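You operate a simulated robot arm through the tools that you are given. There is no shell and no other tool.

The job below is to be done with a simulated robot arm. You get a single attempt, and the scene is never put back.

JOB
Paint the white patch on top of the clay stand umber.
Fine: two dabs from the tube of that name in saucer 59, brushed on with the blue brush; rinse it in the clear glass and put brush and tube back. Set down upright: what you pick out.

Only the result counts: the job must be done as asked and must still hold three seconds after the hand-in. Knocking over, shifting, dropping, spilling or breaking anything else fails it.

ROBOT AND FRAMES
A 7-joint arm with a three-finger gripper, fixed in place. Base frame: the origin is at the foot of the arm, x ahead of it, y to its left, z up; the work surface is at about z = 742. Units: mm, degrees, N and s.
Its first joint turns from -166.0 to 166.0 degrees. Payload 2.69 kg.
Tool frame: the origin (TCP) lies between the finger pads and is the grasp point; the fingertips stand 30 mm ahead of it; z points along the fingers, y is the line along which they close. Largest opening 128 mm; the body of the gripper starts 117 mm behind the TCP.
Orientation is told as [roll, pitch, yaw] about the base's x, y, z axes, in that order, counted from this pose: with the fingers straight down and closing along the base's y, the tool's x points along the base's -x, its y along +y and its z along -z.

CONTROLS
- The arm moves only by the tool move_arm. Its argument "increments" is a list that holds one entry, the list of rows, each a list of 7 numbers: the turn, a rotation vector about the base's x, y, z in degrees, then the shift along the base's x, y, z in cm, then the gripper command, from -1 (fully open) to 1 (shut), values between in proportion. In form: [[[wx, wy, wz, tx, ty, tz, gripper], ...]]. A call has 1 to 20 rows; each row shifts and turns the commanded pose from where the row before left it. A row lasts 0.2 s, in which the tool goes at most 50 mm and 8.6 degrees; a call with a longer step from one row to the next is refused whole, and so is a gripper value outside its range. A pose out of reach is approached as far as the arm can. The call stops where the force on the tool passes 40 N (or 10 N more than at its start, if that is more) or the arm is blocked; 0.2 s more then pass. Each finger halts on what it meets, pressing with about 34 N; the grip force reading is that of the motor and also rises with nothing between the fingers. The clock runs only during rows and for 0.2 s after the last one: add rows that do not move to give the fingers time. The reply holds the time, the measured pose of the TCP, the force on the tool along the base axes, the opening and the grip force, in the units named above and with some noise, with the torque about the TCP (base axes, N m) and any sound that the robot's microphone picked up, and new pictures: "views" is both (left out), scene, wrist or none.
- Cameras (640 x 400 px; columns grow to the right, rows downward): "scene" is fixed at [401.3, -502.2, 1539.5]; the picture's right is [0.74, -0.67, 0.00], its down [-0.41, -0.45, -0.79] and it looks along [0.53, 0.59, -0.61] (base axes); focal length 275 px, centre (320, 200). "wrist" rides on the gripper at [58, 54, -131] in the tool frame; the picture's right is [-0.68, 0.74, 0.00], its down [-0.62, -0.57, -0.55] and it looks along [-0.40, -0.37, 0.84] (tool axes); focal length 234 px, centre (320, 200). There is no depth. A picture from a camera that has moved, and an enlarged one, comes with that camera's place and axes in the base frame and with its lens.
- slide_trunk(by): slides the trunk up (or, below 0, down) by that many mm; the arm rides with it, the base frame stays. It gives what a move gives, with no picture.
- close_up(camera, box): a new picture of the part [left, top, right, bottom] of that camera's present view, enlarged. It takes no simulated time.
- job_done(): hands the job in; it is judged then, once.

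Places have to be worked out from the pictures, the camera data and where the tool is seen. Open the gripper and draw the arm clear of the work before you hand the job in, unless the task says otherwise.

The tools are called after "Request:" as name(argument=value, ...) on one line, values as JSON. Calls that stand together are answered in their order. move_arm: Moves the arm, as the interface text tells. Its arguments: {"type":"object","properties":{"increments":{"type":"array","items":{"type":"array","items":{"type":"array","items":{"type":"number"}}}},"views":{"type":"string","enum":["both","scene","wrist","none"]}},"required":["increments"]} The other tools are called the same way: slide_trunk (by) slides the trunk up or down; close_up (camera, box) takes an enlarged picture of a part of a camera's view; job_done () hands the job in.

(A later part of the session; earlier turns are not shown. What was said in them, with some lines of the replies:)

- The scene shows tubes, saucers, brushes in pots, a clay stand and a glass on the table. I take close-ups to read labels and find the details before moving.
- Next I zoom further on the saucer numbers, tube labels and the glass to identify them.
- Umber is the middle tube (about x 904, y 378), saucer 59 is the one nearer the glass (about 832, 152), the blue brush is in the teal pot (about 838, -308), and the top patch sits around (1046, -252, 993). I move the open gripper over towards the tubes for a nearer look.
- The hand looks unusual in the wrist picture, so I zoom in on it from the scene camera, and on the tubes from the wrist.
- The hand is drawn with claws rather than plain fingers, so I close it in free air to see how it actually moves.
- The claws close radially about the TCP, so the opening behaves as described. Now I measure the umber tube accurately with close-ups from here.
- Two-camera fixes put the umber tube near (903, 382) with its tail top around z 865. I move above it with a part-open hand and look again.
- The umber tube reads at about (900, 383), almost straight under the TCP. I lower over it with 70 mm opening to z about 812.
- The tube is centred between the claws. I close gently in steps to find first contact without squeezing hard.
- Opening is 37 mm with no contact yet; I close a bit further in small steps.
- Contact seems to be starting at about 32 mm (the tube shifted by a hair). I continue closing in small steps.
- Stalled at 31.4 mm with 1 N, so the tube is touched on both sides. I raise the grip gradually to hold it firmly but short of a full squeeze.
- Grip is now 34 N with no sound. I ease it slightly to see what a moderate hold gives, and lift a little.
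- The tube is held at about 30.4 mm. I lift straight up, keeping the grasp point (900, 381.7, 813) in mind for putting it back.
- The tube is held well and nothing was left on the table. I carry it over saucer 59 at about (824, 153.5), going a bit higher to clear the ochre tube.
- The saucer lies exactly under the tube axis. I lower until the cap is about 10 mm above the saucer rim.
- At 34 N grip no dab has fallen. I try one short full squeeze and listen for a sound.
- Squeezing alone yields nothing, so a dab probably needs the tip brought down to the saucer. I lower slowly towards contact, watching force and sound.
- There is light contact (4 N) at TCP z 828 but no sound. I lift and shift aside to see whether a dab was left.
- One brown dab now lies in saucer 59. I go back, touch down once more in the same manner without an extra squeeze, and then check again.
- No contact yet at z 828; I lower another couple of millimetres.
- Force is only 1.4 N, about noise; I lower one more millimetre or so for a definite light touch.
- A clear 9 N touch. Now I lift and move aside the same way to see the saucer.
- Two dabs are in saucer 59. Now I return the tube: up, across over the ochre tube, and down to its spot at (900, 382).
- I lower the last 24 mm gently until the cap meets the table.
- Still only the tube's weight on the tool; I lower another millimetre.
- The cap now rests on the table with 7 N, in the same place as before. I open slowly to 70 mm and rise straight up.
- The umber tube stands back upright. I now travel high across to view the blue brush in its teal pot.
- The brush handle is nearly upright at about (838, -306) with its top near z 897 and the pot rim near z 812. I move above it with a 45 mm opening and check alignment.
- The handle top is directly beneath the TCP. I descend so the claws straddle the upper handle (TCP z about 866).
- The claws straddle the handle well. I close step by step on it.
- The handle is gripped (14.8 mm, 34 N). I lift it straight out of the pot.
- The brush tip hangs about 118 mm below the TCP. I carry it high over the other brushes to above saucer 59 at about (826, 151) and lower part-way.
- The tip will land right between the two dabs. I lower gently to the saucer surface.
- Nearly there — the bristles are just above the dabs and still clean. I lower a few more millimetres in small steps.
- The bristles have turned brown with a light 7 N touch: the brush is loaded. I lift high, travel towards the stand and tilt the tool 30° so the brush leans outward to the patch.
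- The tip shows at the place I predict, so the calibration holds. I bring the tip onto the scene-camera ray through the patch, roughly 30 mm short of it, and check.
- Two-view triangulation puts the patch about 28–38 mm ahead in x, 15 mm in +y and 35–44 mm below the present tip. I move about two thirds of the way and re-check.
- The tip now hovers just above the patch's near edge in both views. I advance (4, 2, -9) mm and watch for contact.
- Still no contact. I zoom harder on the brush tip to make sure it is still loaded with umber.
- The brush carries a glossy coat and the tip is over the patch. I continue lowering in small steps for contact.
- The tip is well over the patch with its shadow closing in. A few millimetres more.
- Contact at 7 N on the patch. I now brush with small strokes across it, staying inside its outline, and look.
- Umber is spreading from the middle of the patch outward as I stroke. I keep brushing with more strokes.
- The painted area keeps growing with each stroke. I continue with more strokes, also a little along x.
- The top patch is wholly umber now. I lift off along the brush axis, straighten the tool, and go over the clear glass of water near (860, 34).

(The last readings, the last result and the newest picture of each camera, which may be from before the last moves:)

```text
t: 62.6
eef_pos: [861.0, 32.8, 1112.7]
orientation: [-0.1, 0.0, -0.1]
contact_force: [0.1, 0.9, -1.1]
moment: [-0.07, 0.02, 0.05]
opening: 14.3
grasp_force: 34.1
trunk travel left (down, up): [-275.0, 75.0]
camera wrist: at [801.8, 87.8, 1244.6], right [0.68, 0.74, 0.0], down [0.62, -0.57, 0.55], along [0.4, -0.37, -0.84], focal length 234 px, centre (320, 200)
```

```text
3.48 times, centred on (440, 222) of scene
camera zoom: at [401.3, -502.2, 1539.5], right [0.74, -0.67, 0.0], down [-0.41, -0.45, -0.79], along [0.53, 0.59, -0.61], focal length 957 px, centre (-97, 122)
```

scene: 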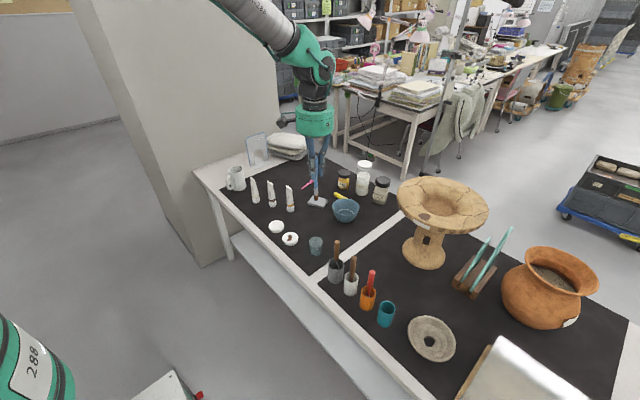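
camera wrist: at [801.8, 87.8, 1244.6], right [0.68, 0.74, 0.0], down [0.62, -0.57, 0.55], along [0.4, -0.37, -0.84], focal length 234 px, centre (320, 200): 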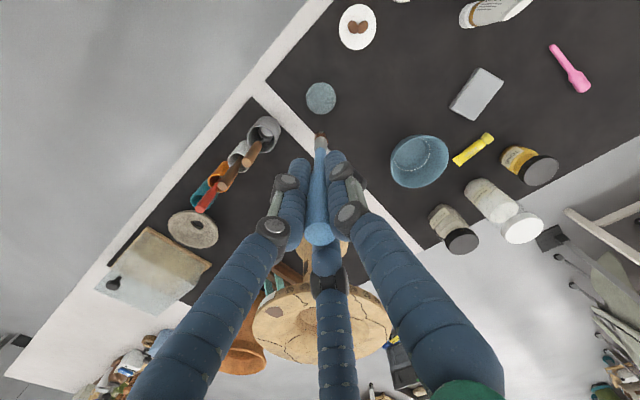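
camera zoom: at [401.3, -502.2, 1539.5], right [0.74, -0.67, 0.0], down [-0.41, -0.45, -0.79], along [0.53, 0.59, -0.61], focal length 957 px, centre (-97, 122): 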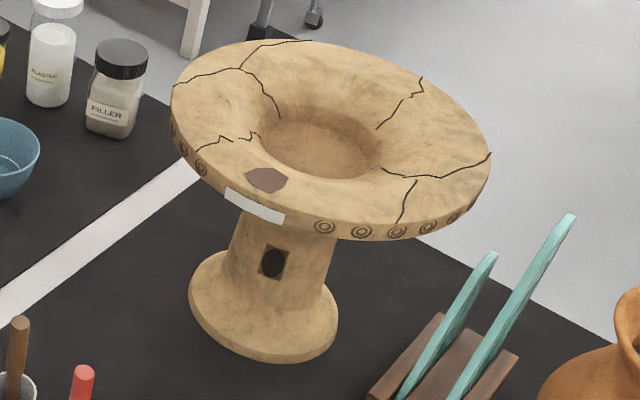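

The painted patch looks complete. The glass's water disc lies straight below the brush; I lower to just above it and verify in both views.

Request:
move_arm(increments=[[[0, 0, 0, 0, 0, -3.5, 0.82], [0, 0, 0, 0, 0, -3.5, 0.82], [0, 0, 0, 0, 0, -3.5, 0.82], [0, 0, 0, 0, 0, -3.0, 0.82], [0, 0, 0, 0, 0, 0, 0.82]]])

Request:
close_up(camera="scene", box=[290, 210, 340, 260])

Request:
close_up(camera="wrist", box=[270, 90, 370, 190])

```text
t: 63.8
eef_pos: [861.5, 32.7, 979.4]
orientation: [0.1, 0.0, 0.0]
contact_force: [-0.8, -0.1, 0.0]
moment: [0.02, 0.01, -0.01]
opening: 14.0
grasp_force: 34.1
trunk travel left (down, up): [-275.0, 75.0]
camera wrist: at [804.0, 87.4, 1109.1], right [0.68, 0.74, 0.0], down [0.62, -0.57, 0.55], along [0.4, -0.37, -0.84], focal length 234 px, centre (320, 200)
```

scene: 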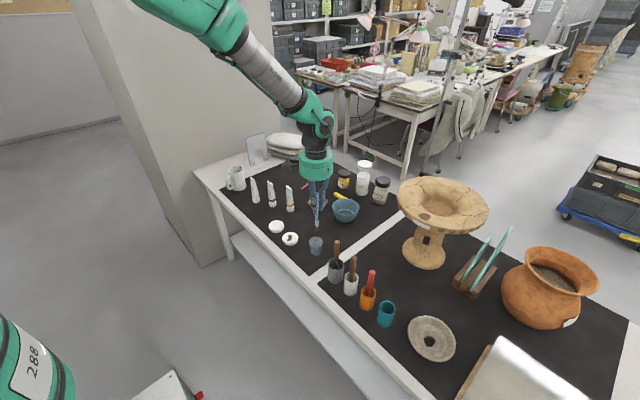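
wrist: 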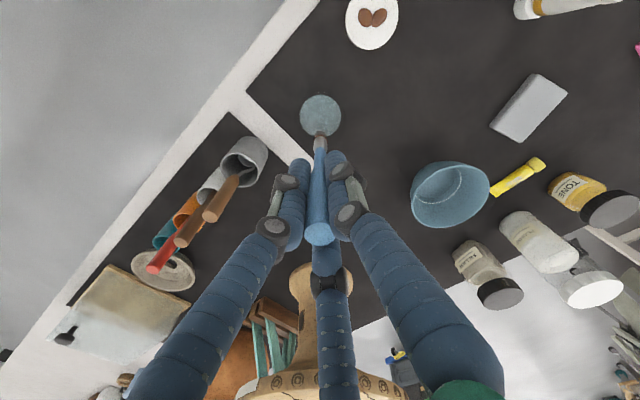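

```text
8.00 times, centred on (315, 235) of scene
camera zoom: at [401.3, -502.2, 1539.5], right [0.74, -0.67, 0.0], down [-0.41, -0.45, -0.79], along [0.53, 0.59, -0.61], focal length 2200 px, centre (360, -80)
```

zoom: 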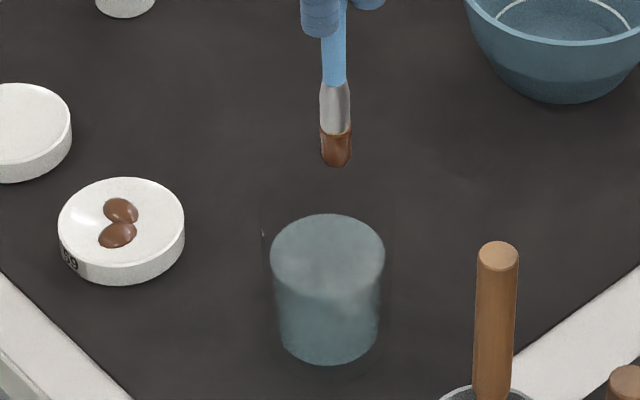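

```text
4.00 times, centred on (320, 140) of wrist
camera zoom: at [804.0, 87.4, 1109.1], right [0.68, 0.74, 0.0], down [0.62, -0.57, 0.55], along [0.4, -0.37, -0.84], focal length 937 px, centre (320, 440)
```

zoom: 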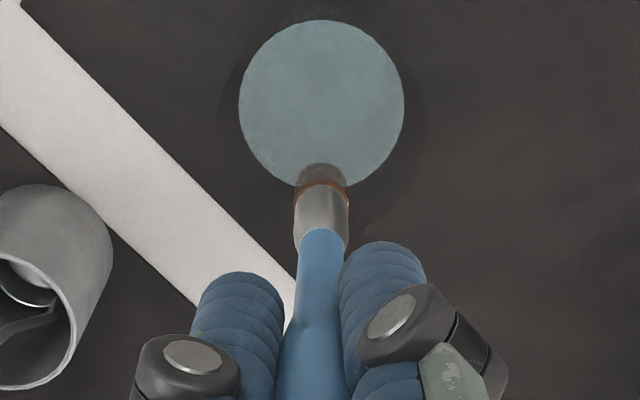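

The tip is centred to within about 4 mm. I nudge it and lower it into the water to about z 772, then swirl gently.

Request:
move_arm(increments=[[[0, 0, 0, -0.15, 0.15, -2.5, 0.82], [0, 0, 0, 0, 0, -2.5, 0.82], [0, 0, 0, 0, 0, -2.0, 0.82], [0, 0, 0, 0, 0, -1.5, 0.82], [0, 0, 0, 0, 0, 0, 0.82]]])

Request:
close_up(camera="scene", box=[290, 210, 340, 260])

Request:
close_up(camera="wrist", box=[270, 90, 370, 190])

```text
t: 65.0
eef_pos: [861.3, 34.0, 894.0]
orientation: [0.0, 0.0, 0.0]
contact_force: [0.7, -0.3, 0.1]
moment: [0.02, 0.04, 0.01]
opening: 14.3
grasp_force: 34.3
trunk travel left (down, up): [-275.0, 75.0]
camera wrist: at [802.3, 88.8, 1024.8], right [0.68, 0.74, 0.0], down [0.62, -0.57, 0.55], along [0.4, -0.37, -0.84], focal length 234 px, centre (320, 200)
```

scene: 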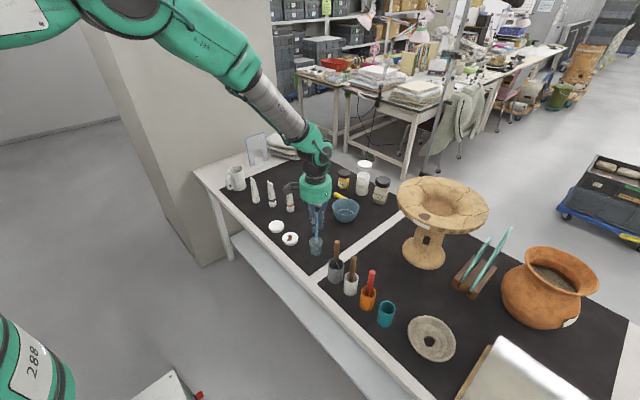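
wrist: 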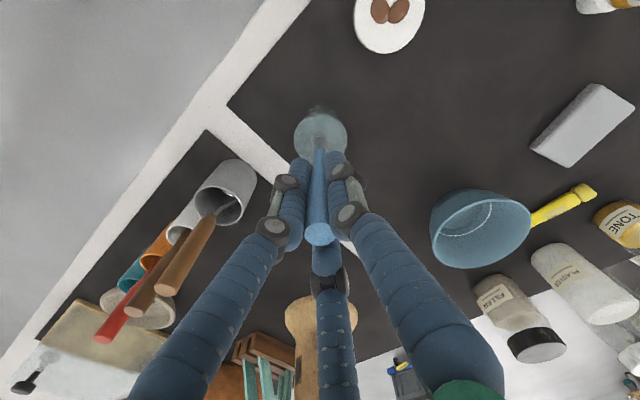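

```text
8.00 times, centred on (315, 235) of scene
camera zoom: at [401.3, -502.2, 1539.5], right [0.74, -0.67, 0.0], down [-0.41, -0.45, -0.79], along [0.53, 0.59, -0.61], focal length 2200 px, centre (360, -80)
```

zoom: 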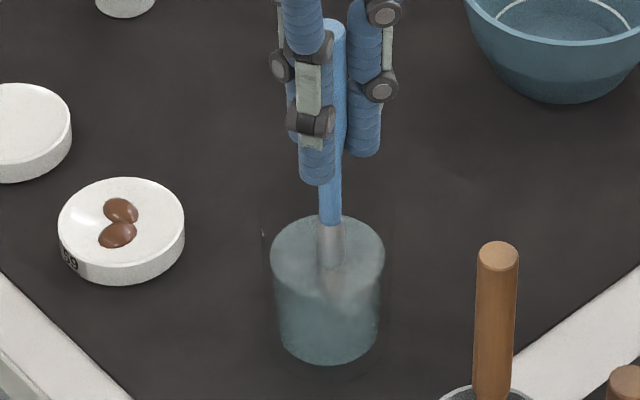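

```text
4.00 times, centred on (320, 140) of wrist
camera zoom: at [802.3, 88.8, 1024.8], right [0.68, 0.74, 0.0], down [0.62, -0.57, 0.55], along [0.4, -0.37, -0.84], focal length 937 px, centre (320, 440)
```

zoom: 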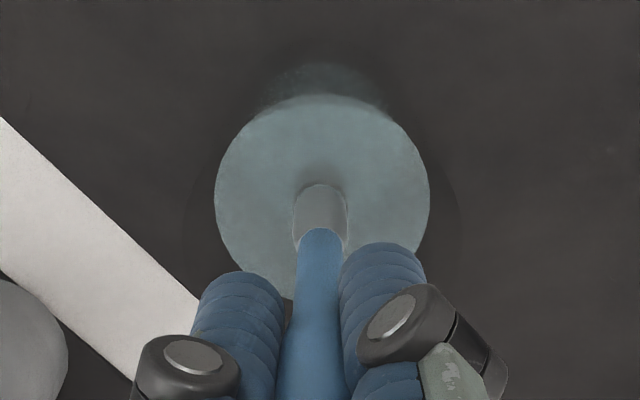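

The brush is in the water, centred and touching nothing. I swirl a few millimetres about and then lift out to check that it is clean.

Request:
move_arm(increments=[[[0, 0, 0, 0, 0, -0.4, 0.82], [0, 0, 0, 0.5, 0, 0, 0.82], [0, 0, 0, 0, 0.5, 0, 0.82], [0, 0, 0, -0.5, 0, 0, 0.82], [0, 0, 0, -0.5, 0, 0, 0.82], [0, 0, 0, 0, -0.5, 0, 0.82], [0, 0, 0, 0, -0.5, 0, 0.82], [0, 0, 0, 0.5, 0, 0, 0.82], [0, 0, 0, 0.5, 0, 0, 0.82], [0, 0, 0, 0, 0.5, 0, 0.82], [0, 0, 0, -0.5, 0, 0, 0.82], [0, 0, 0, 0, 0, 0, 0.82], [0, 0, 0, 0, 0, 2.0, 0.82], [0, 0, 0, 0, 0, 3.0, 0.82], [0, 0, 0, 0, 0, 4.0, 0.82], [0, 0, 0, 0, 0, 2.0, 0.82], [0, 0, 0, 0, 0, 0, 0.82]]])

Request:
close_up(camera="scene", box=[290, 200, 340, 260])

Request:
close_up(camera="wrist", box=[270, 90, 370, 190])

```text
t: 68.6
eef_pos: [859.5, 32.2, 1000.2]
orientation: [0.0, 0.0, 0.0]
contact_force: [0.1, 0.0, 0.6]
moment: [-0.01, -0.01, 0.01]
opening: 14.3
grasp_force: 34.1
trunk travel left (down, up): [-275.0, 75.0]
camera wrist: at [801.3, 87.5, 1130.9], right [0.68, 0.74, 0.0], down [0.62, -0.57, 0.55], along [0.4, -0.37, -0.84], focal length 234 px, centre (320, 200)
```

scene: 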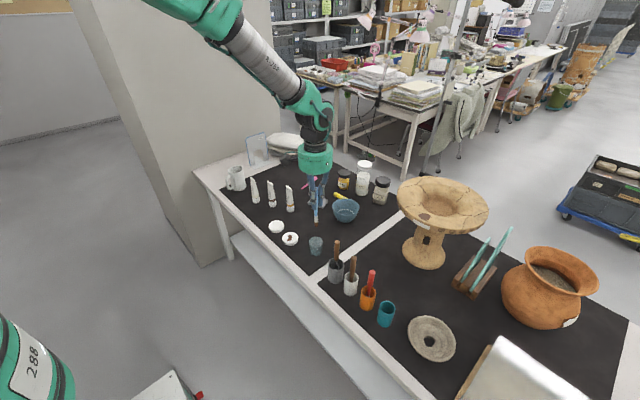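
wrist: 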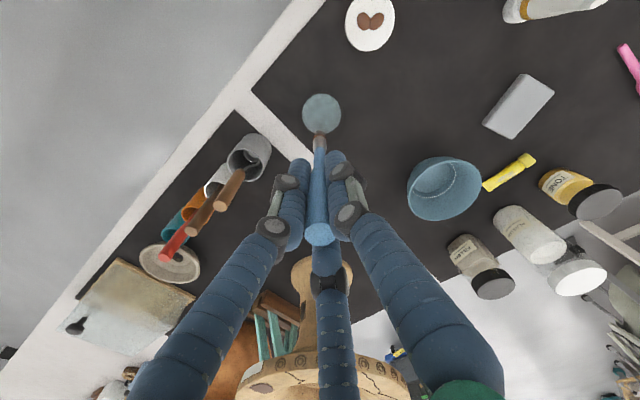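

```text
6.67 times, centred on (315, 230) of scene
camera zoom: at [401.3, -502.2, 1539.5], right [0.74, -0.67, 0.0], down [-0.41, -0.45, -0.79], along [0.53, 0.59, -0.61], focal length 1834 px, centre (353, 0)
```

zoom: 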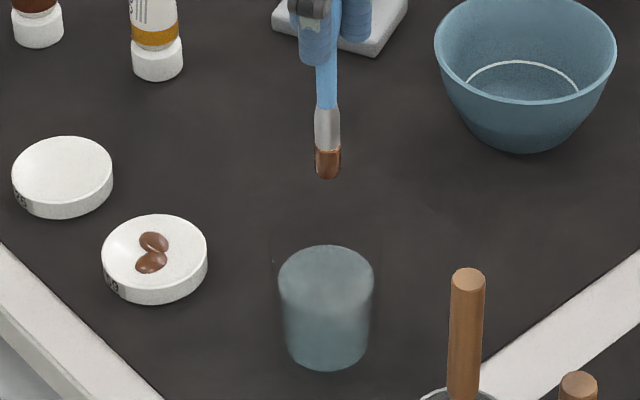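

```text
4.00 times, centred on (320, 140) of wrist
camera zoom: at [801.3, 87.5, 1130.9], right [0.68, 0.74, 0.0], down [0.62, -0.57, 0.55], along [0.4, -0.37, -0.84], focal length 937 px, centre (320, 440)
```

zoom: 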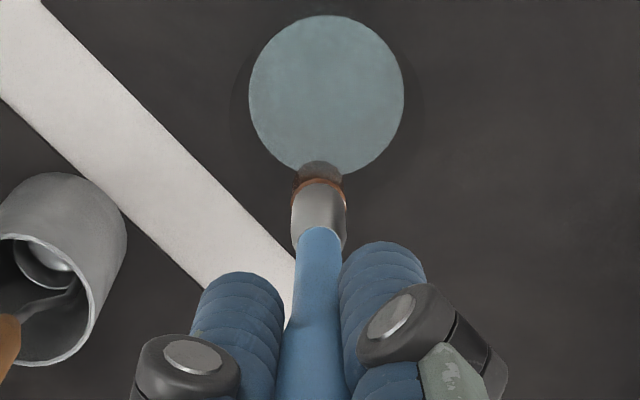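

The bristles are still brownish, so it needs a longer, deeper rinse. I go back in a bit deeper and swirl more.

Request:
move_arm(increments=[[[0, 0, 0, 0, 0, -3.5, 0.82], [0, 0, 0, 0.0, 0.1, -3.5, 0.82], [0, 0, 0, 0, 0, -3.0, 0.82], [0, 0, 0, 0, 0, -2.0, 0.82], [0, 0, 0, 0.7, 0, 0, 0.82], [0, 0, 0, 0, 0.7, 0, 0.82], [0, 0, 0, -0.7, 0, 0, 0.82], [0, 0, 0, -0.7, 0, 0, 0.82], [0, 0, 0, 0, -0.7, 0, 0.82], [0, 0, 0, 0, -0.7, 0, 0.82], [0, 0, 0, 0.7, 0, 0, 0.82], [0, 0, 0, 0.7, 0, 0, 0.82], [0, 0, 0, 0, 0.7, 0, 0.82], [0, 0, 0, 0, 0.7, 0, 0.82], [0, 0, 0, -0.7, 0, 0, 0.82], [0, 0, 0, -0.7, 0, 0, 0.82], [0, 0, 0, 0, -0.7, 0, 0.82], [0, 0, 0, 0.7, 0, 0, 0.82], [0, 0, 0, 0, 0, 0, 0.82]]])

Request:
close_up(camera="scene", box=[290, 210, 340, 260])

```text
t: 72.6
eef_pos: [859.0, 34.3, 879.2]
orientation: [0.0, 0.0, 0.0]
contact_force: [0.8, 0.1, -0.3]
moment: [-0.01, -0.02, 0.01]
opening: 14.3
grasp_force: 33.4
trunk travel left (down, up): [-275.0, 75.0]
camera wrist: at [800.7, 89.5, 1010.1], right [0.68, 0.74, 0.0], down [0.62, -0.57, 0.55], along [0.4, -0.37, -0.84], focal length 234 px, centre (320, 200)
```

scene: 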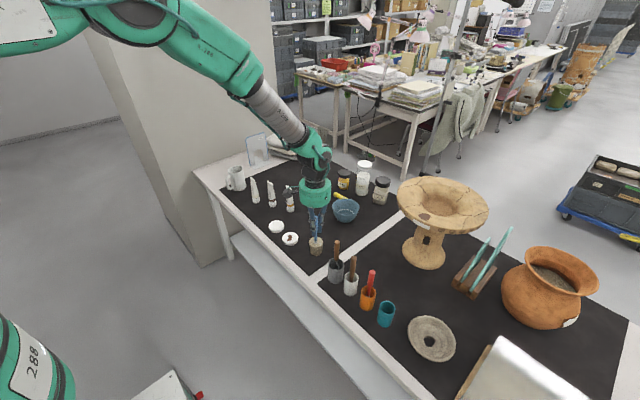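
wrist: 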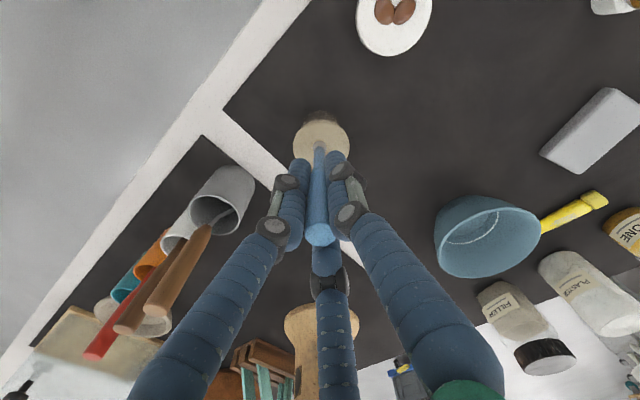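

```text
8.00 times, centred on (315, 235) of scene
camera zoom: at [401.3, -502.2, 1539.5], right [0.74, -0.67, 0.0], down [-0.41, -0.45, -0.79], along [0.53, 0.59, -0.61], focal length 2200 px, centre (360, -80)
```

zoom: 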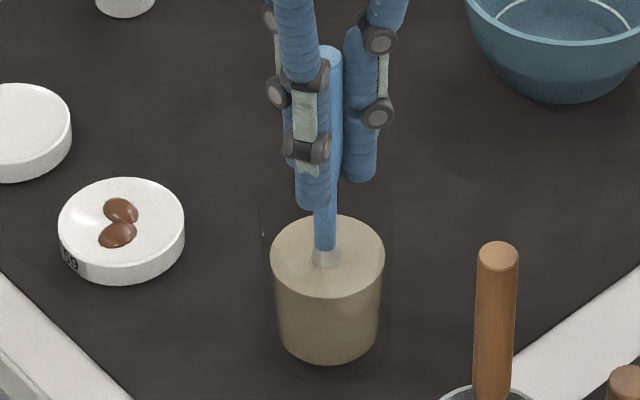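

The water has turned brown — the rinse took this time. I lift straight out and check the bristles.

Request:
move_arm(increments=[[[0, 0, 0, 0, 0, 2.0, 0.82], [0, 0, 0, 0, 0, 3.5, 0.82], [0, 0, 0, 0, 0, 4.0, 0.82], [0, 0, 0, 0, 0, 4.0, 0.82], [0, 0, 0, 0, 0, 0, 0.82]]])

Request:
close_up(camera="scene", box=[290, 190, 340, 260])

Request:
close_up(camera="wrist", box=[270, 90, 370, 190])

```text
t: 73.8
eef_pos: [858.7, 34.8, 1015.9]
orientation: [0.0, 0.0, 0.0]
contact_force: [0.0, -0.6, 0.6]
moment: [0.01, -0.01, 0.0]
opening: 14.0
grasp_force: 33.6
trunk travel left (down, up): [-275.0, 75.0]
camera wrist: at [800.4, 90.1, 1146.8], right [0.68, 0.74, 0.0], down [0.62, -0.57, 0.55], along [0.4, -0.37, -0.84], focal length 234 px, centre (320, 200)
```

scene: 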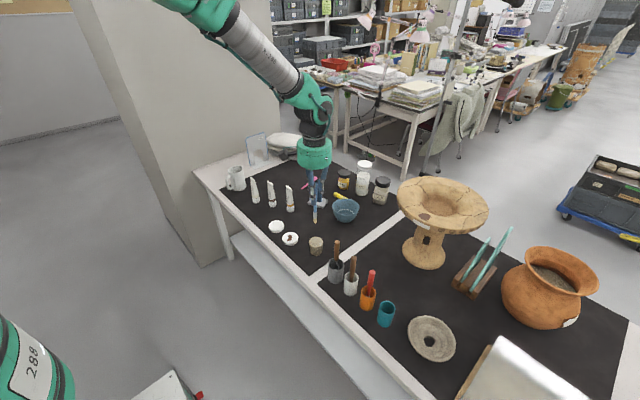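
wrist: 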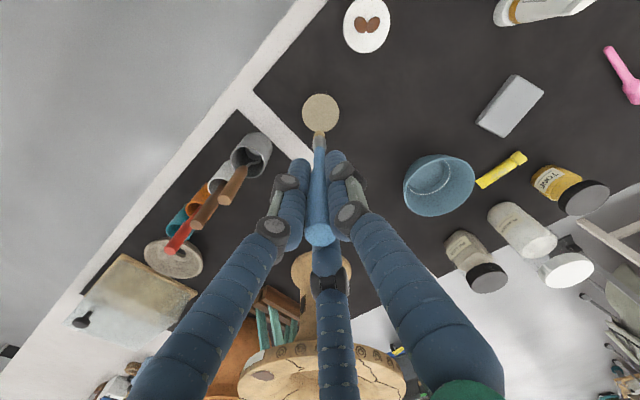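

```text
5.71 times, centred on (315, 225) of scene
camera zoom: at [401.3, -502.2, 1539.5], right [0.74, -0.67, 0.0], down [-0.41, -0.45, -0.79], along [0.53, 0.59, -0.61], focal length 1572 px, centre (349, 57)
```

zoom: 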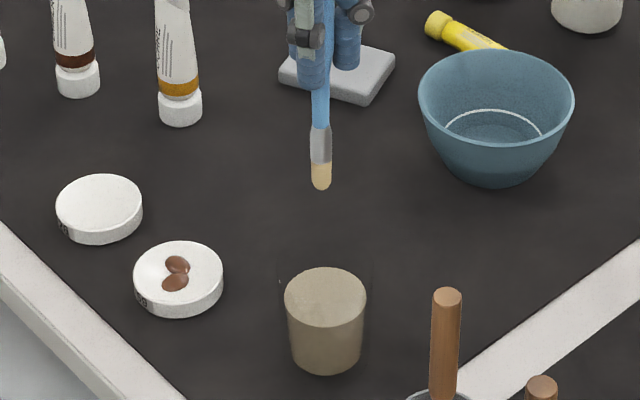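

```text
4.00 times, centred on (320, 140) of wrist
camera zoom: at [800.4, 90.1, 1146.8], right [0.68, 0.74, 0.0], down [0.62, -0.57, 0.55], along [0.4, -0.37, -0.84], focal length 937 px, centre (320, 440)
```

zoom: 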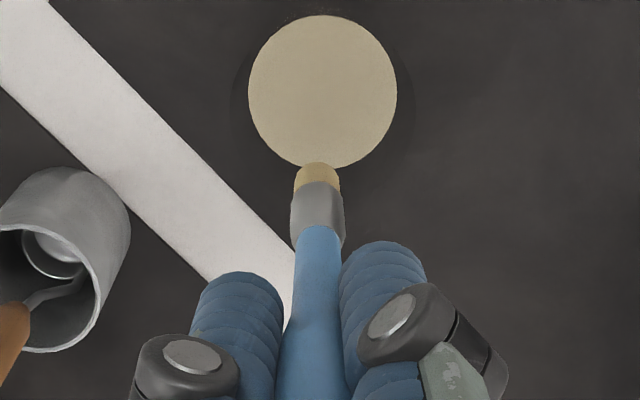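

The bristles are clean again. I carry the brush high back to the teal pot at (838.7, -306.2), stopping just above the rim to check.

Request:
move_arm(increments=[[[0, 0, 0, 0, 0, 3.0, 0.82], [0, 0, 0, 0, 0, 3.0, 0.82], [0, 0, 0, -0.25, -4.26, 0, 0.82], [0, 0, 0, -0.25, -4.26, 0, 0.82], [0, 0, 0, -0.25, -4.26, 0, 0.82], [0, 0, 0, -0.25, -4.26, 0, 0.82], [0, 0, 0, -0.25, -4.26, 0, 0.82], [0, 0, 0, -0.25, -4.26, 0, 0.82], [0, 0, 0, -0.25, -4.26, 0, 0.82], [0, 0, 0, -0.25, -4.26, 0, 0.82], [0, 0, 0, 0, 0, 0, 0.82], [0, 0, 0, 0, 0, -4.0, 0.82], [0, 0, 0, 0, 0, -4.0, 0.82], [0, 0, 0, 0, 0, -3.0, 0.82], [0, 0, 0, 0, 0, 0, 0.82]]])

Request:
close_up(camera="scene", box=[350, 250, 420, 330])

Request:
close_up(camera="wrist", box=[270, 90, 370, 190])

```text
t: 77.0
eef_pos: [838.6, -307.4, 963.1]
orientation: [-0.1, 0.0, 0.0]
contact_force: [0.5, -0.5, 0.5]
moment: [0.01, 0.01, -0.02]
opening: 14.7
grasp_force: 33.9
trunk travel left (down, up): [-275.0, 75.0]
camera wrist: at [780.3, -251.8, 1094.9], right [0.68, 0.74, 0.0], down [0.62, -0.57, 0.55], along [0.4, -0.37, -0.84], focal length 234 px, centre (320, 200)
```

scene: 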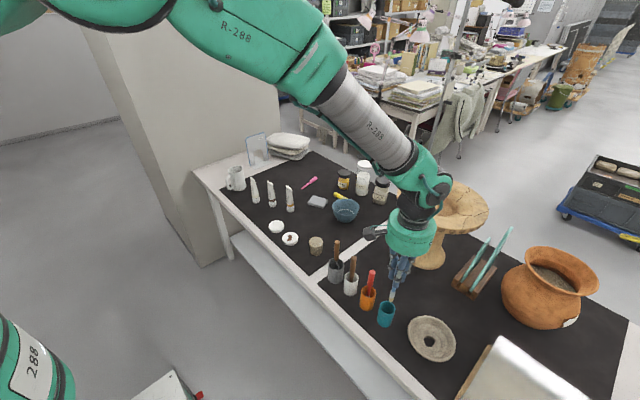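
wrist: 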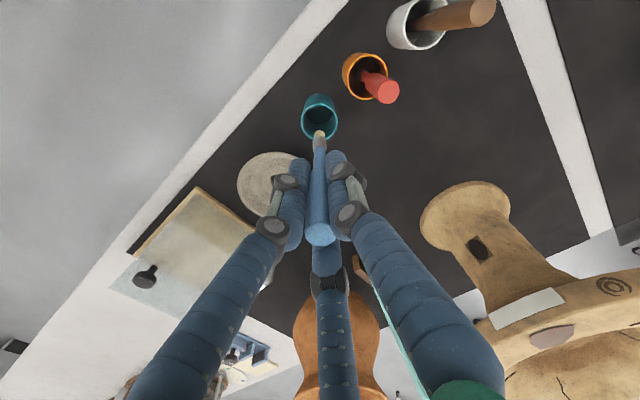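

```text
5.00 times, centred on (385, 290) of scene
camera zoom: at [401.3, -502.2, 1539.5], right [0.74, -0.67, 0.0], down [-0.41, -0.45, -0.79], along [0.53, 0.59, -0.61], focal length 1375 px, centre (-5, -250)
```

zoom: 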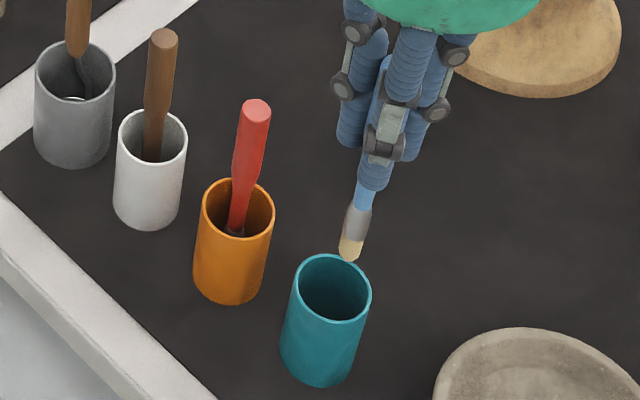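

```text
4.00 times, centred on (320, 140) of wrist
camera zoom: at [780.3, -251.8, 1094.9], right [0.68, 0.74, 0.0], down [0.62, -0.57, 0.55], along [0.4, -0.37, -0.84], focal length 937 px, centre (320, 440)
```

zoom: 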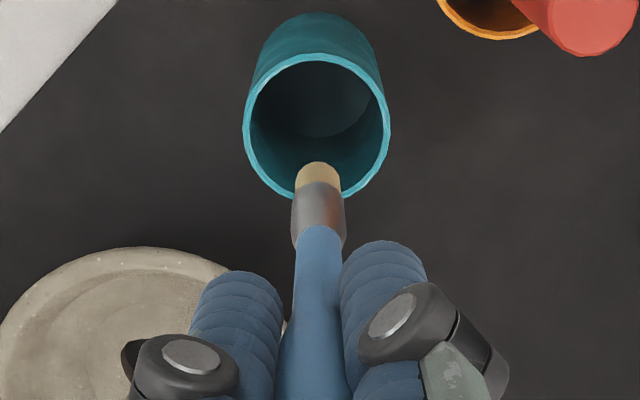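

The tip will enter the pot near its centre. I lower the brush in slowly.

Request:
move_arm(increments=[[[0, 0, 0, 0, 0.08, -2.0, 0.82], [0, 0, 0, 0, 0, -2.0, 0.82], [0, 0, 0, 0, 0, -2.0, 0.82], [0, 0, 0, 0, 0, -1.8, 0.82], [0, 0, 0, 0, 0, -1.0, 0.82], [0, 0, 0, 0, 0, 0, 0.82]]])

Request:
close_up(camera="scene", box=[350, 250, 420, 330])

```text
t: 78.4
eef_pos: [838.8, -304.6, 877.7]
orientation: [0.0, 0.0, 0.0]
contact_force: [0.7, 1.4, 0.5]
moment: [-0.01, -0.01, 0.01]
opening: 14.3
grasp_force: 34.1
trunk travel left (down, up): [-275.0, 75.0]
camera wrist: at [780.7, -250.9, 1008.4], right [0.68, 0.74, 0.0], down [0.62, -0.57, 0.55], along [0.4, -0.37, -0.84], focal length 234 px, centre (320, 200)
```

scene: 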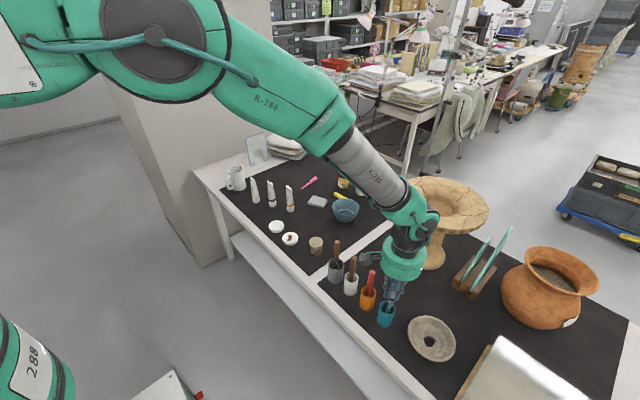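
wrist: 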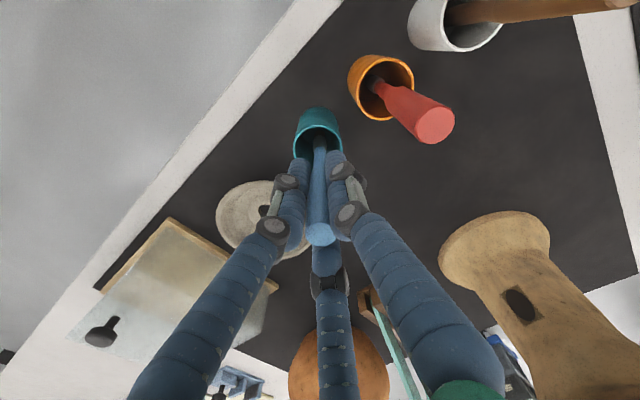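

```text
5.00 times, centred on (385, 290) of scene
camera zoom: at [401.3, -502.2, 1539.5], right [0.74, -0.67, 0.0], down [-0.41, -0.45, -0.79], along [0.53, 0.59, -0.61], focal length 1375 px, centre (-5, -250)
```

zoom: 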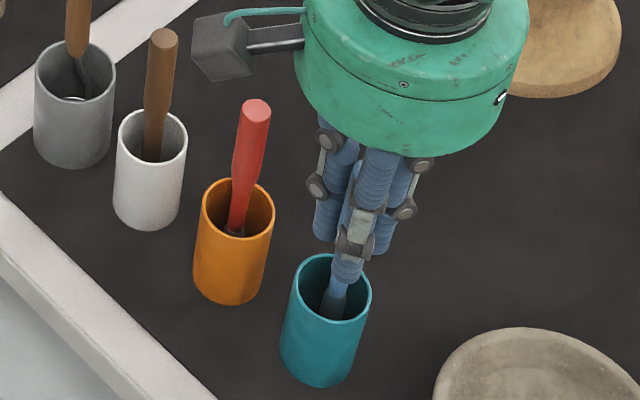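

It is inside the pot. I lower the last centimetre in small steps until the brush meets the pot floor.

Request:
move_arm(increments=[[[0, 0, 0, 0, -0.08, -0.6, 0.82], [0, 0, 0, 0, 0, -0.3, 0.82], [0, 0, 0, 0, 0, 0, 0.82]]], views="none")

```text
t: 79.2
eef_pos: [839.5, -306.6, 867.3]
orientation: [0.1, 0.0, 0.0]
contact_force: [-0.2, -1.1, -0.3]
moment: [0.0, 0.02, -0.02]
opening: 14.3
grasp_force: 34.4
trunk travel left (down, up): [-275.0, 75.0]
```

Request:
move_arm(increments=[[[0, 0, 0, 0, 0, -0.15, 0.82], [0, 0, 0, 0, 0, 0, 0.82]]], views="none")

```text
t: 79.8
eef_pos: [839.0, -306.0, 865.4]
orientation: [0.1, 0.0, 0.0]
contact_force: [0.2, 0.1, 0.5]
moment: [-0.02, 0.0, 0.01]
opening: 14.4
grasp_force: 34.3
trunk travel left (down, up): [-275.0, 75.0]
```

Force is still near zero at the original grasp height; one more small step down.

Request:
move_arm(increments=[[[0, 0, 0, 0, 0, -0.12, 0.82], [0, 0, 0, 0, 0, 0, 0.82]]], views="none")

```text
t: 80.4
eef_pos: [839.0, -306.2, 865.1]
orientation: [0.1, 0.0, 0.0]
contact_force: [0.2, 0.9, -0.2]
moment: [0.03, -0.02, 0.03]
opening: 14.2
grasp_force: 34.0
trunk travel left (down, up): [-275.0, 75.0]
```

Request:
move_arm(increments=[[[0, 0, 0, 0, 0, -0.15, 0.82], [0, 0, 0, 0, 0, 0, 0.82]]], views="none")

```text
t: 81.0
eef_pos: [839.2, -306.2, 864.9]
orientation: [0.0, -0.1, -0.1]
contact_force: [-2.3, 1.9, 9.7]
moment: [0.15, 0.2, -0.01]
opening: 14.3
grasp_force: 33.8
trunk travel left (down, up): [-275.0, 75.0]
```

The brush now stands on the pot floor (10 N). I relieve the push slightly and open the claws slowly.

Request:
move_arm(increments=[[[0, 0, 0, 0, 0, 0.1, 0.82], [0, 0, 0, 0, 0, 0, 0.77], [0, 0, 0, 0, 0, 0, 0.74], [0, 0, 0, 0, 0, 0, 0.7], [0, 0, 0, 0, 0, 0, 0.62], [0, 0, 0, 0, 0, 0, 0.5], [0, 0, 0, 0, 0, 0, 0.3], [0, 0, 0, 0, 0, 0, 0.3]]])

Request:
close_up(camera="scene", box=[350, 250, 420, 330])

Request:
close_up(camera="wrist", box=[260, 90, 380, 250])

```text
t: 82.8
eef_pos: [839.5, -307.5, 864.4]
orientation: [0.0, 0.0, 0.0]
contact_force: [0.3, 0.1, 0.4]
moment: [-0.05, 0.03, -0.02]
opening: 44.7
grasp_force: 0.0
trunk travel left (down, up): [-275.0, 75.0]
camera wrist: at [781.5, -251.9, 995.3], right [0.68, 0.74, 0.0], down [0.62, -0.57, 0.55], along [0.4, -0.37, -0.84], focal length 234 px, centre (320, 200)
```

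scene: 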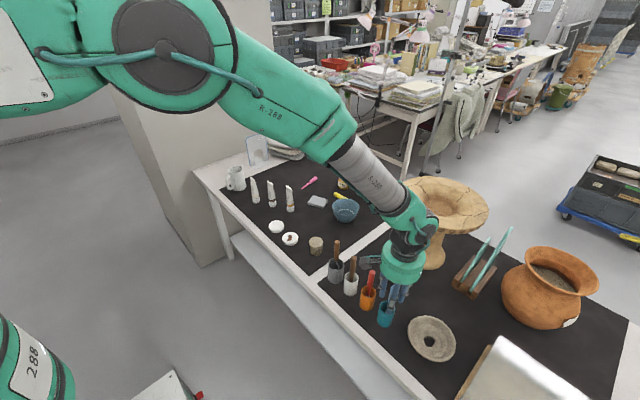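
wrist: 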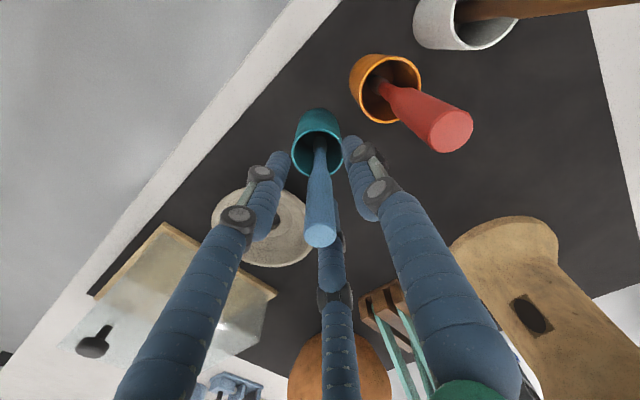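

```text
5.00 times, centred on (385, 290) of scene
camera zoom: at [401.3, -502.2, 1539.5], right [0.74, -0.67, 0.0], down [-0.41, -0.45, -0.79], along [0.53, 0.59, -0.61], focal length 1375 px, centre (-5, -250)
```

zoom: 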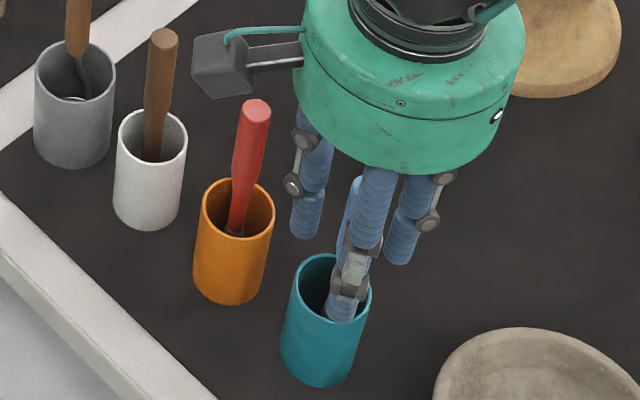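

```text
2.50 times, centred on (320, 170) of wrist
camera zoom: at [781.5, -251.9, 995.3], right [0.68, 0.74, 0.0], down [0.62, -0.57, 0.55], along [0.4, -0.37, -0.84], focal length 585 px, centre (320, 275)
```

zoom: 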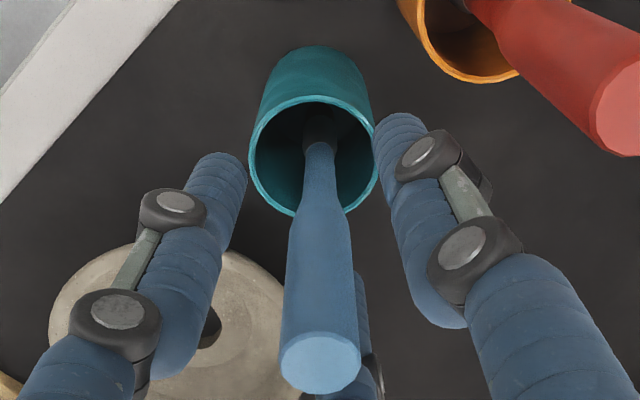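

The brush stands in the pot almost as it did at first. I rise straight up, clear of the handle, and inspect.

Request:
move_arm(increments=[[[0, 0, 0, 0, 0, 0, 0.2], [0, 0, 0, 0, 0, 1.5, 0.2], [0, 0, 0, 0, 0, 2.5, 0.2], [0, 0, 0, 0, 0, 3.5, 0.2], [0, 0, 0, 0, 0, 4.0, 0.2], [0, 0, 0, -0.5, 0, 4.0, 0.2], [0, 0, 0, -2.5, 2.0, 3.5, 0.2], [0, 0, 0, -2.5, 2.0, 3.5, 0.2], [0, 0, 0, 0, 0, 0, 0.2]]])

Request:
close_up(camera="scene", box=[350, 250, 420, 330])

Request:
close_up(camera="wrist", box=[250, 70, 390, 190])

```text
t: 84.8
eef_pos: [782.7, -265.7, 1089.2]
orientation: [0.1, 0.0, 0.0]
contact_force: [-0.1, -0.7, 0.0]
moment: [-0.02, -0.06, -0.03]
opening: 51.5
grasp_force: 0.1
trunk travel left (down, up): [-275.0, 75.0]
camera wrist: at [725.3, -211.2, 1220.7], right [0.68, 0.74, 0.0], down [0.62, -0.57, 0.55], along [0.4, -0.37, -0.84], focal length 234 px, centre (320, 200)
```

scene: 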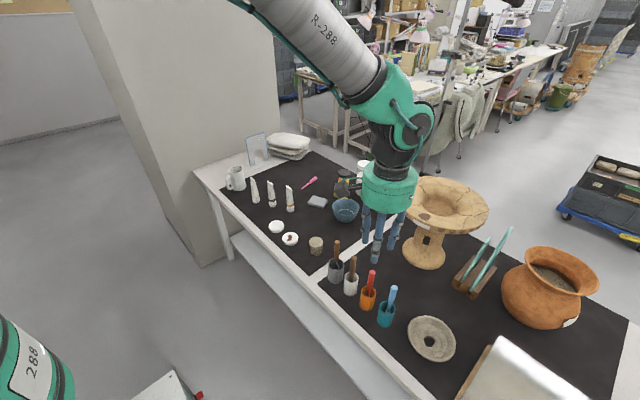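
wrist: 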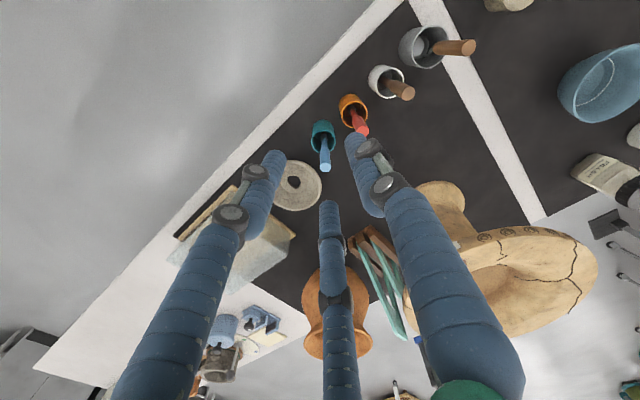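

```text
5.00 times, centred on (385, 290) of scene
camera zoom: at [401.3, -502.2, 1539.5], right [0.74, -0.67, 0.0], down [-0.41, -0.45, -0.79], along [0.53, 0.59, -0.61], focal length 1375 px, centre (-5, -250)
```

zoom: 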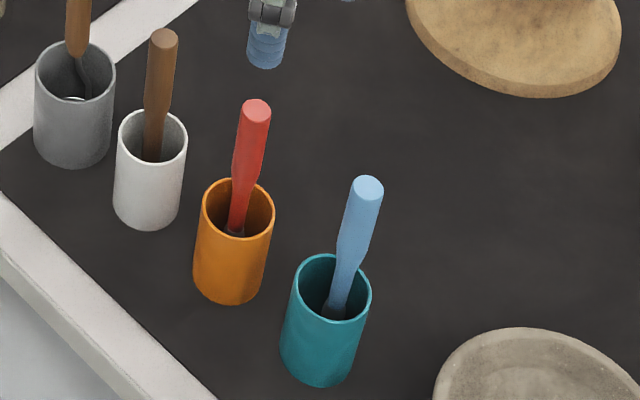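

```text
3.33 times, centred on (320, 130) of wrist
camera zoom: at [725.3, -211.2, 1220.7], right [0.68, 0.74, 0.0], down [0.62, -0.57, 0.55], along [0.4, -0.37, -0.84], focal length 781 px, centre (320, 433)
```

zoom: 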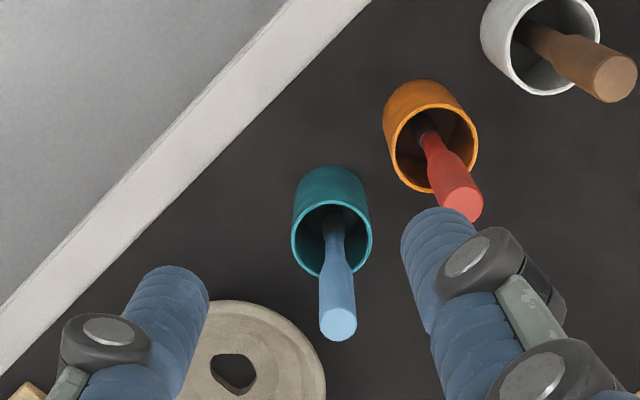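

The brush stands in its pot like its neighbours. I open the gripper, draw the arm back to where it began, and take a final look at everything.

Request:
move_arm(increments=[[[0, 0, 0, -0.5, 3.2, 3.1, 0.2], [0, 0, 0, -0.5, 3.2, 3.1, 0.2], [0, 0, 0, -0.5, 3.2, 3.1, 0.0], [0, 0, 0, -0.5, 3.2, 3.1, -0.3], [0, 0, 0, -0.5, 3.2, 3.1, -0.6], [0, 0, 0, -0.5, 3.2, 3.1, -1], [0, 0, 0, -0.5, 3.2, 3.1, -1], [0, 0, 0, -0.5, 3.2, 3.0, -1], [0, 0, 0, 0, 0, 0, -1], [0, 0, 0, 0, 0, 0, -1], [0, 0, 0, 0, 0, 0, -1], [0, 0, 0, 0, 0, 0, -1]]])

Request:
close_up(camera="scene", box=[220, 160, 360, 270])

Request:
close_up(camera="scene", box=[320, 170, 500, 350])

Request:
close_up(camera="scene", box=[400, 200, 440, 235])

```text
t: 87.4
eef_pos: [743.7, -9.2, 1335.3]
orientation: [0.0, 0.0, 0.1]
contact_force: [1.1, -0.4, -0.6]
moment: [-0.03, -0.04, 0.0]
opening: 127.8
grasp_force: 0.1
trunk travel left (down, up): [-275.0, 75.0]
camera wrist: at [686.7, 45.2, 1467.7], right [0.68, 0.74, 0.0], down [0.62, -0.57, 0.55], along [0.4, -0.37, -0.84], focal length 234 px, centre (320, 200)
```

scene: 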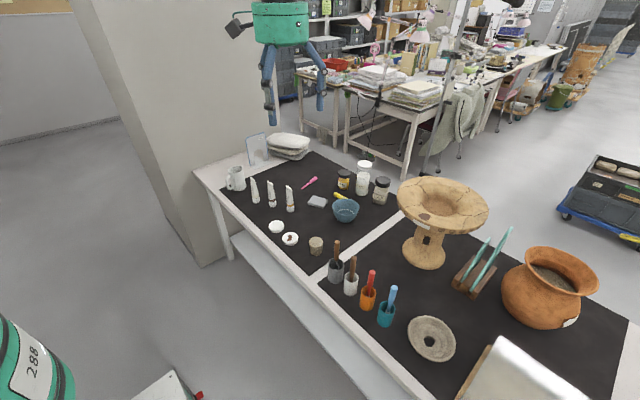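
wrist: 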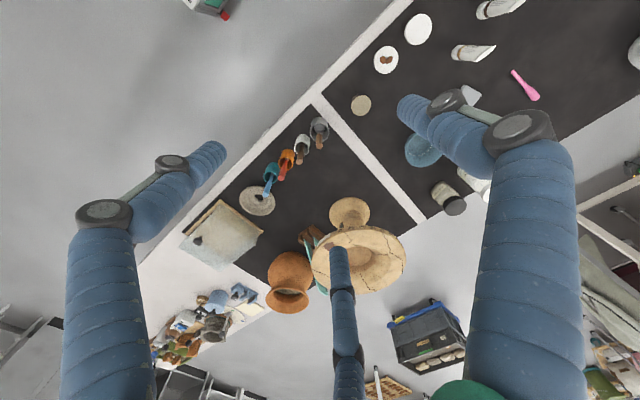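

```text
3.64 times, centred on (290, 215) of scene
camera zoom: at [401.3, -502.2, 1539.5], right [0.74, -0.67, 0.0], down [-0.41, -0.45, -0.79], along [0.53, 0.59, -0.61], focal length 1000 px, centre (429, 146)
```

zoom: 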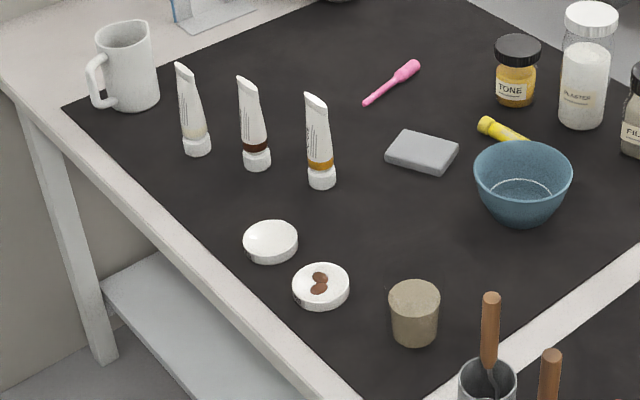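

```text
2.22 times, centred on (410, 260) of scene
camera zoom: at [401.3, -502.2, 1539.5], right [0.74, -0.67, 0.0], down [-0.41, -0.45, -0.79], along [0.53, 0.59, -0.61], focal length 611 px, centre (120, 67)
```

zoom: 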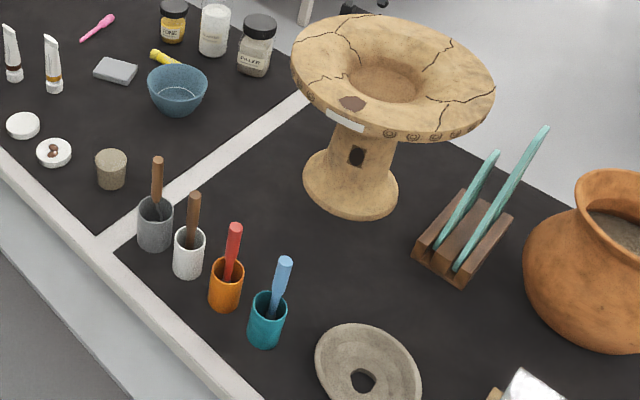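

```text
11.43 times, centred on (420, 218) of scene
camera zoom: at [401.3, -502.2, 1539.5], right [0.74, -0.67, 0.0], down [-0.41, -0.45, -0.79], along [0.53, 0.59, -0.61], focal length 3143 px, centre (-823, 0)
```

zoom: 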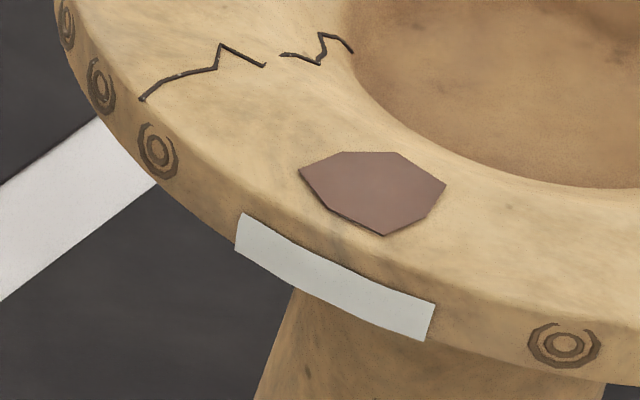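

Final pictures show the top patch fully umber, two dabs in saucer 59, the brush clean and standing in its teal pot, and the umber tube upright in its place. The gripper is open and clear and nothing else has moved, so I hand in.

Request:
job_done()

```text
The job is handed in.
```

The patch on top of the clay stand is now fully umber, and I've handed the job in. The hand-in only confirmed it was received, so I don't know how it was judged.

- **Paint:** I put two dabs from the umber tube into saucer 59 and brushed them on with the blue brush. The strip patch on the side of the rim is still white.
- **Rinse:** The first dip left the bristles brownish, so I rinsed deeper and longer. The brush came out clean and the water in the glass turned brown.
- **Put back:** The umber tube stands upright on its cap in its old spot. The blue brush is back in the teal pot, leaning a few degrees much like the others.
- **Everything else:** Nothing looked knocked over, shifted or spilled in the final pictures. The gripper is open and the arm is back at its starting position.
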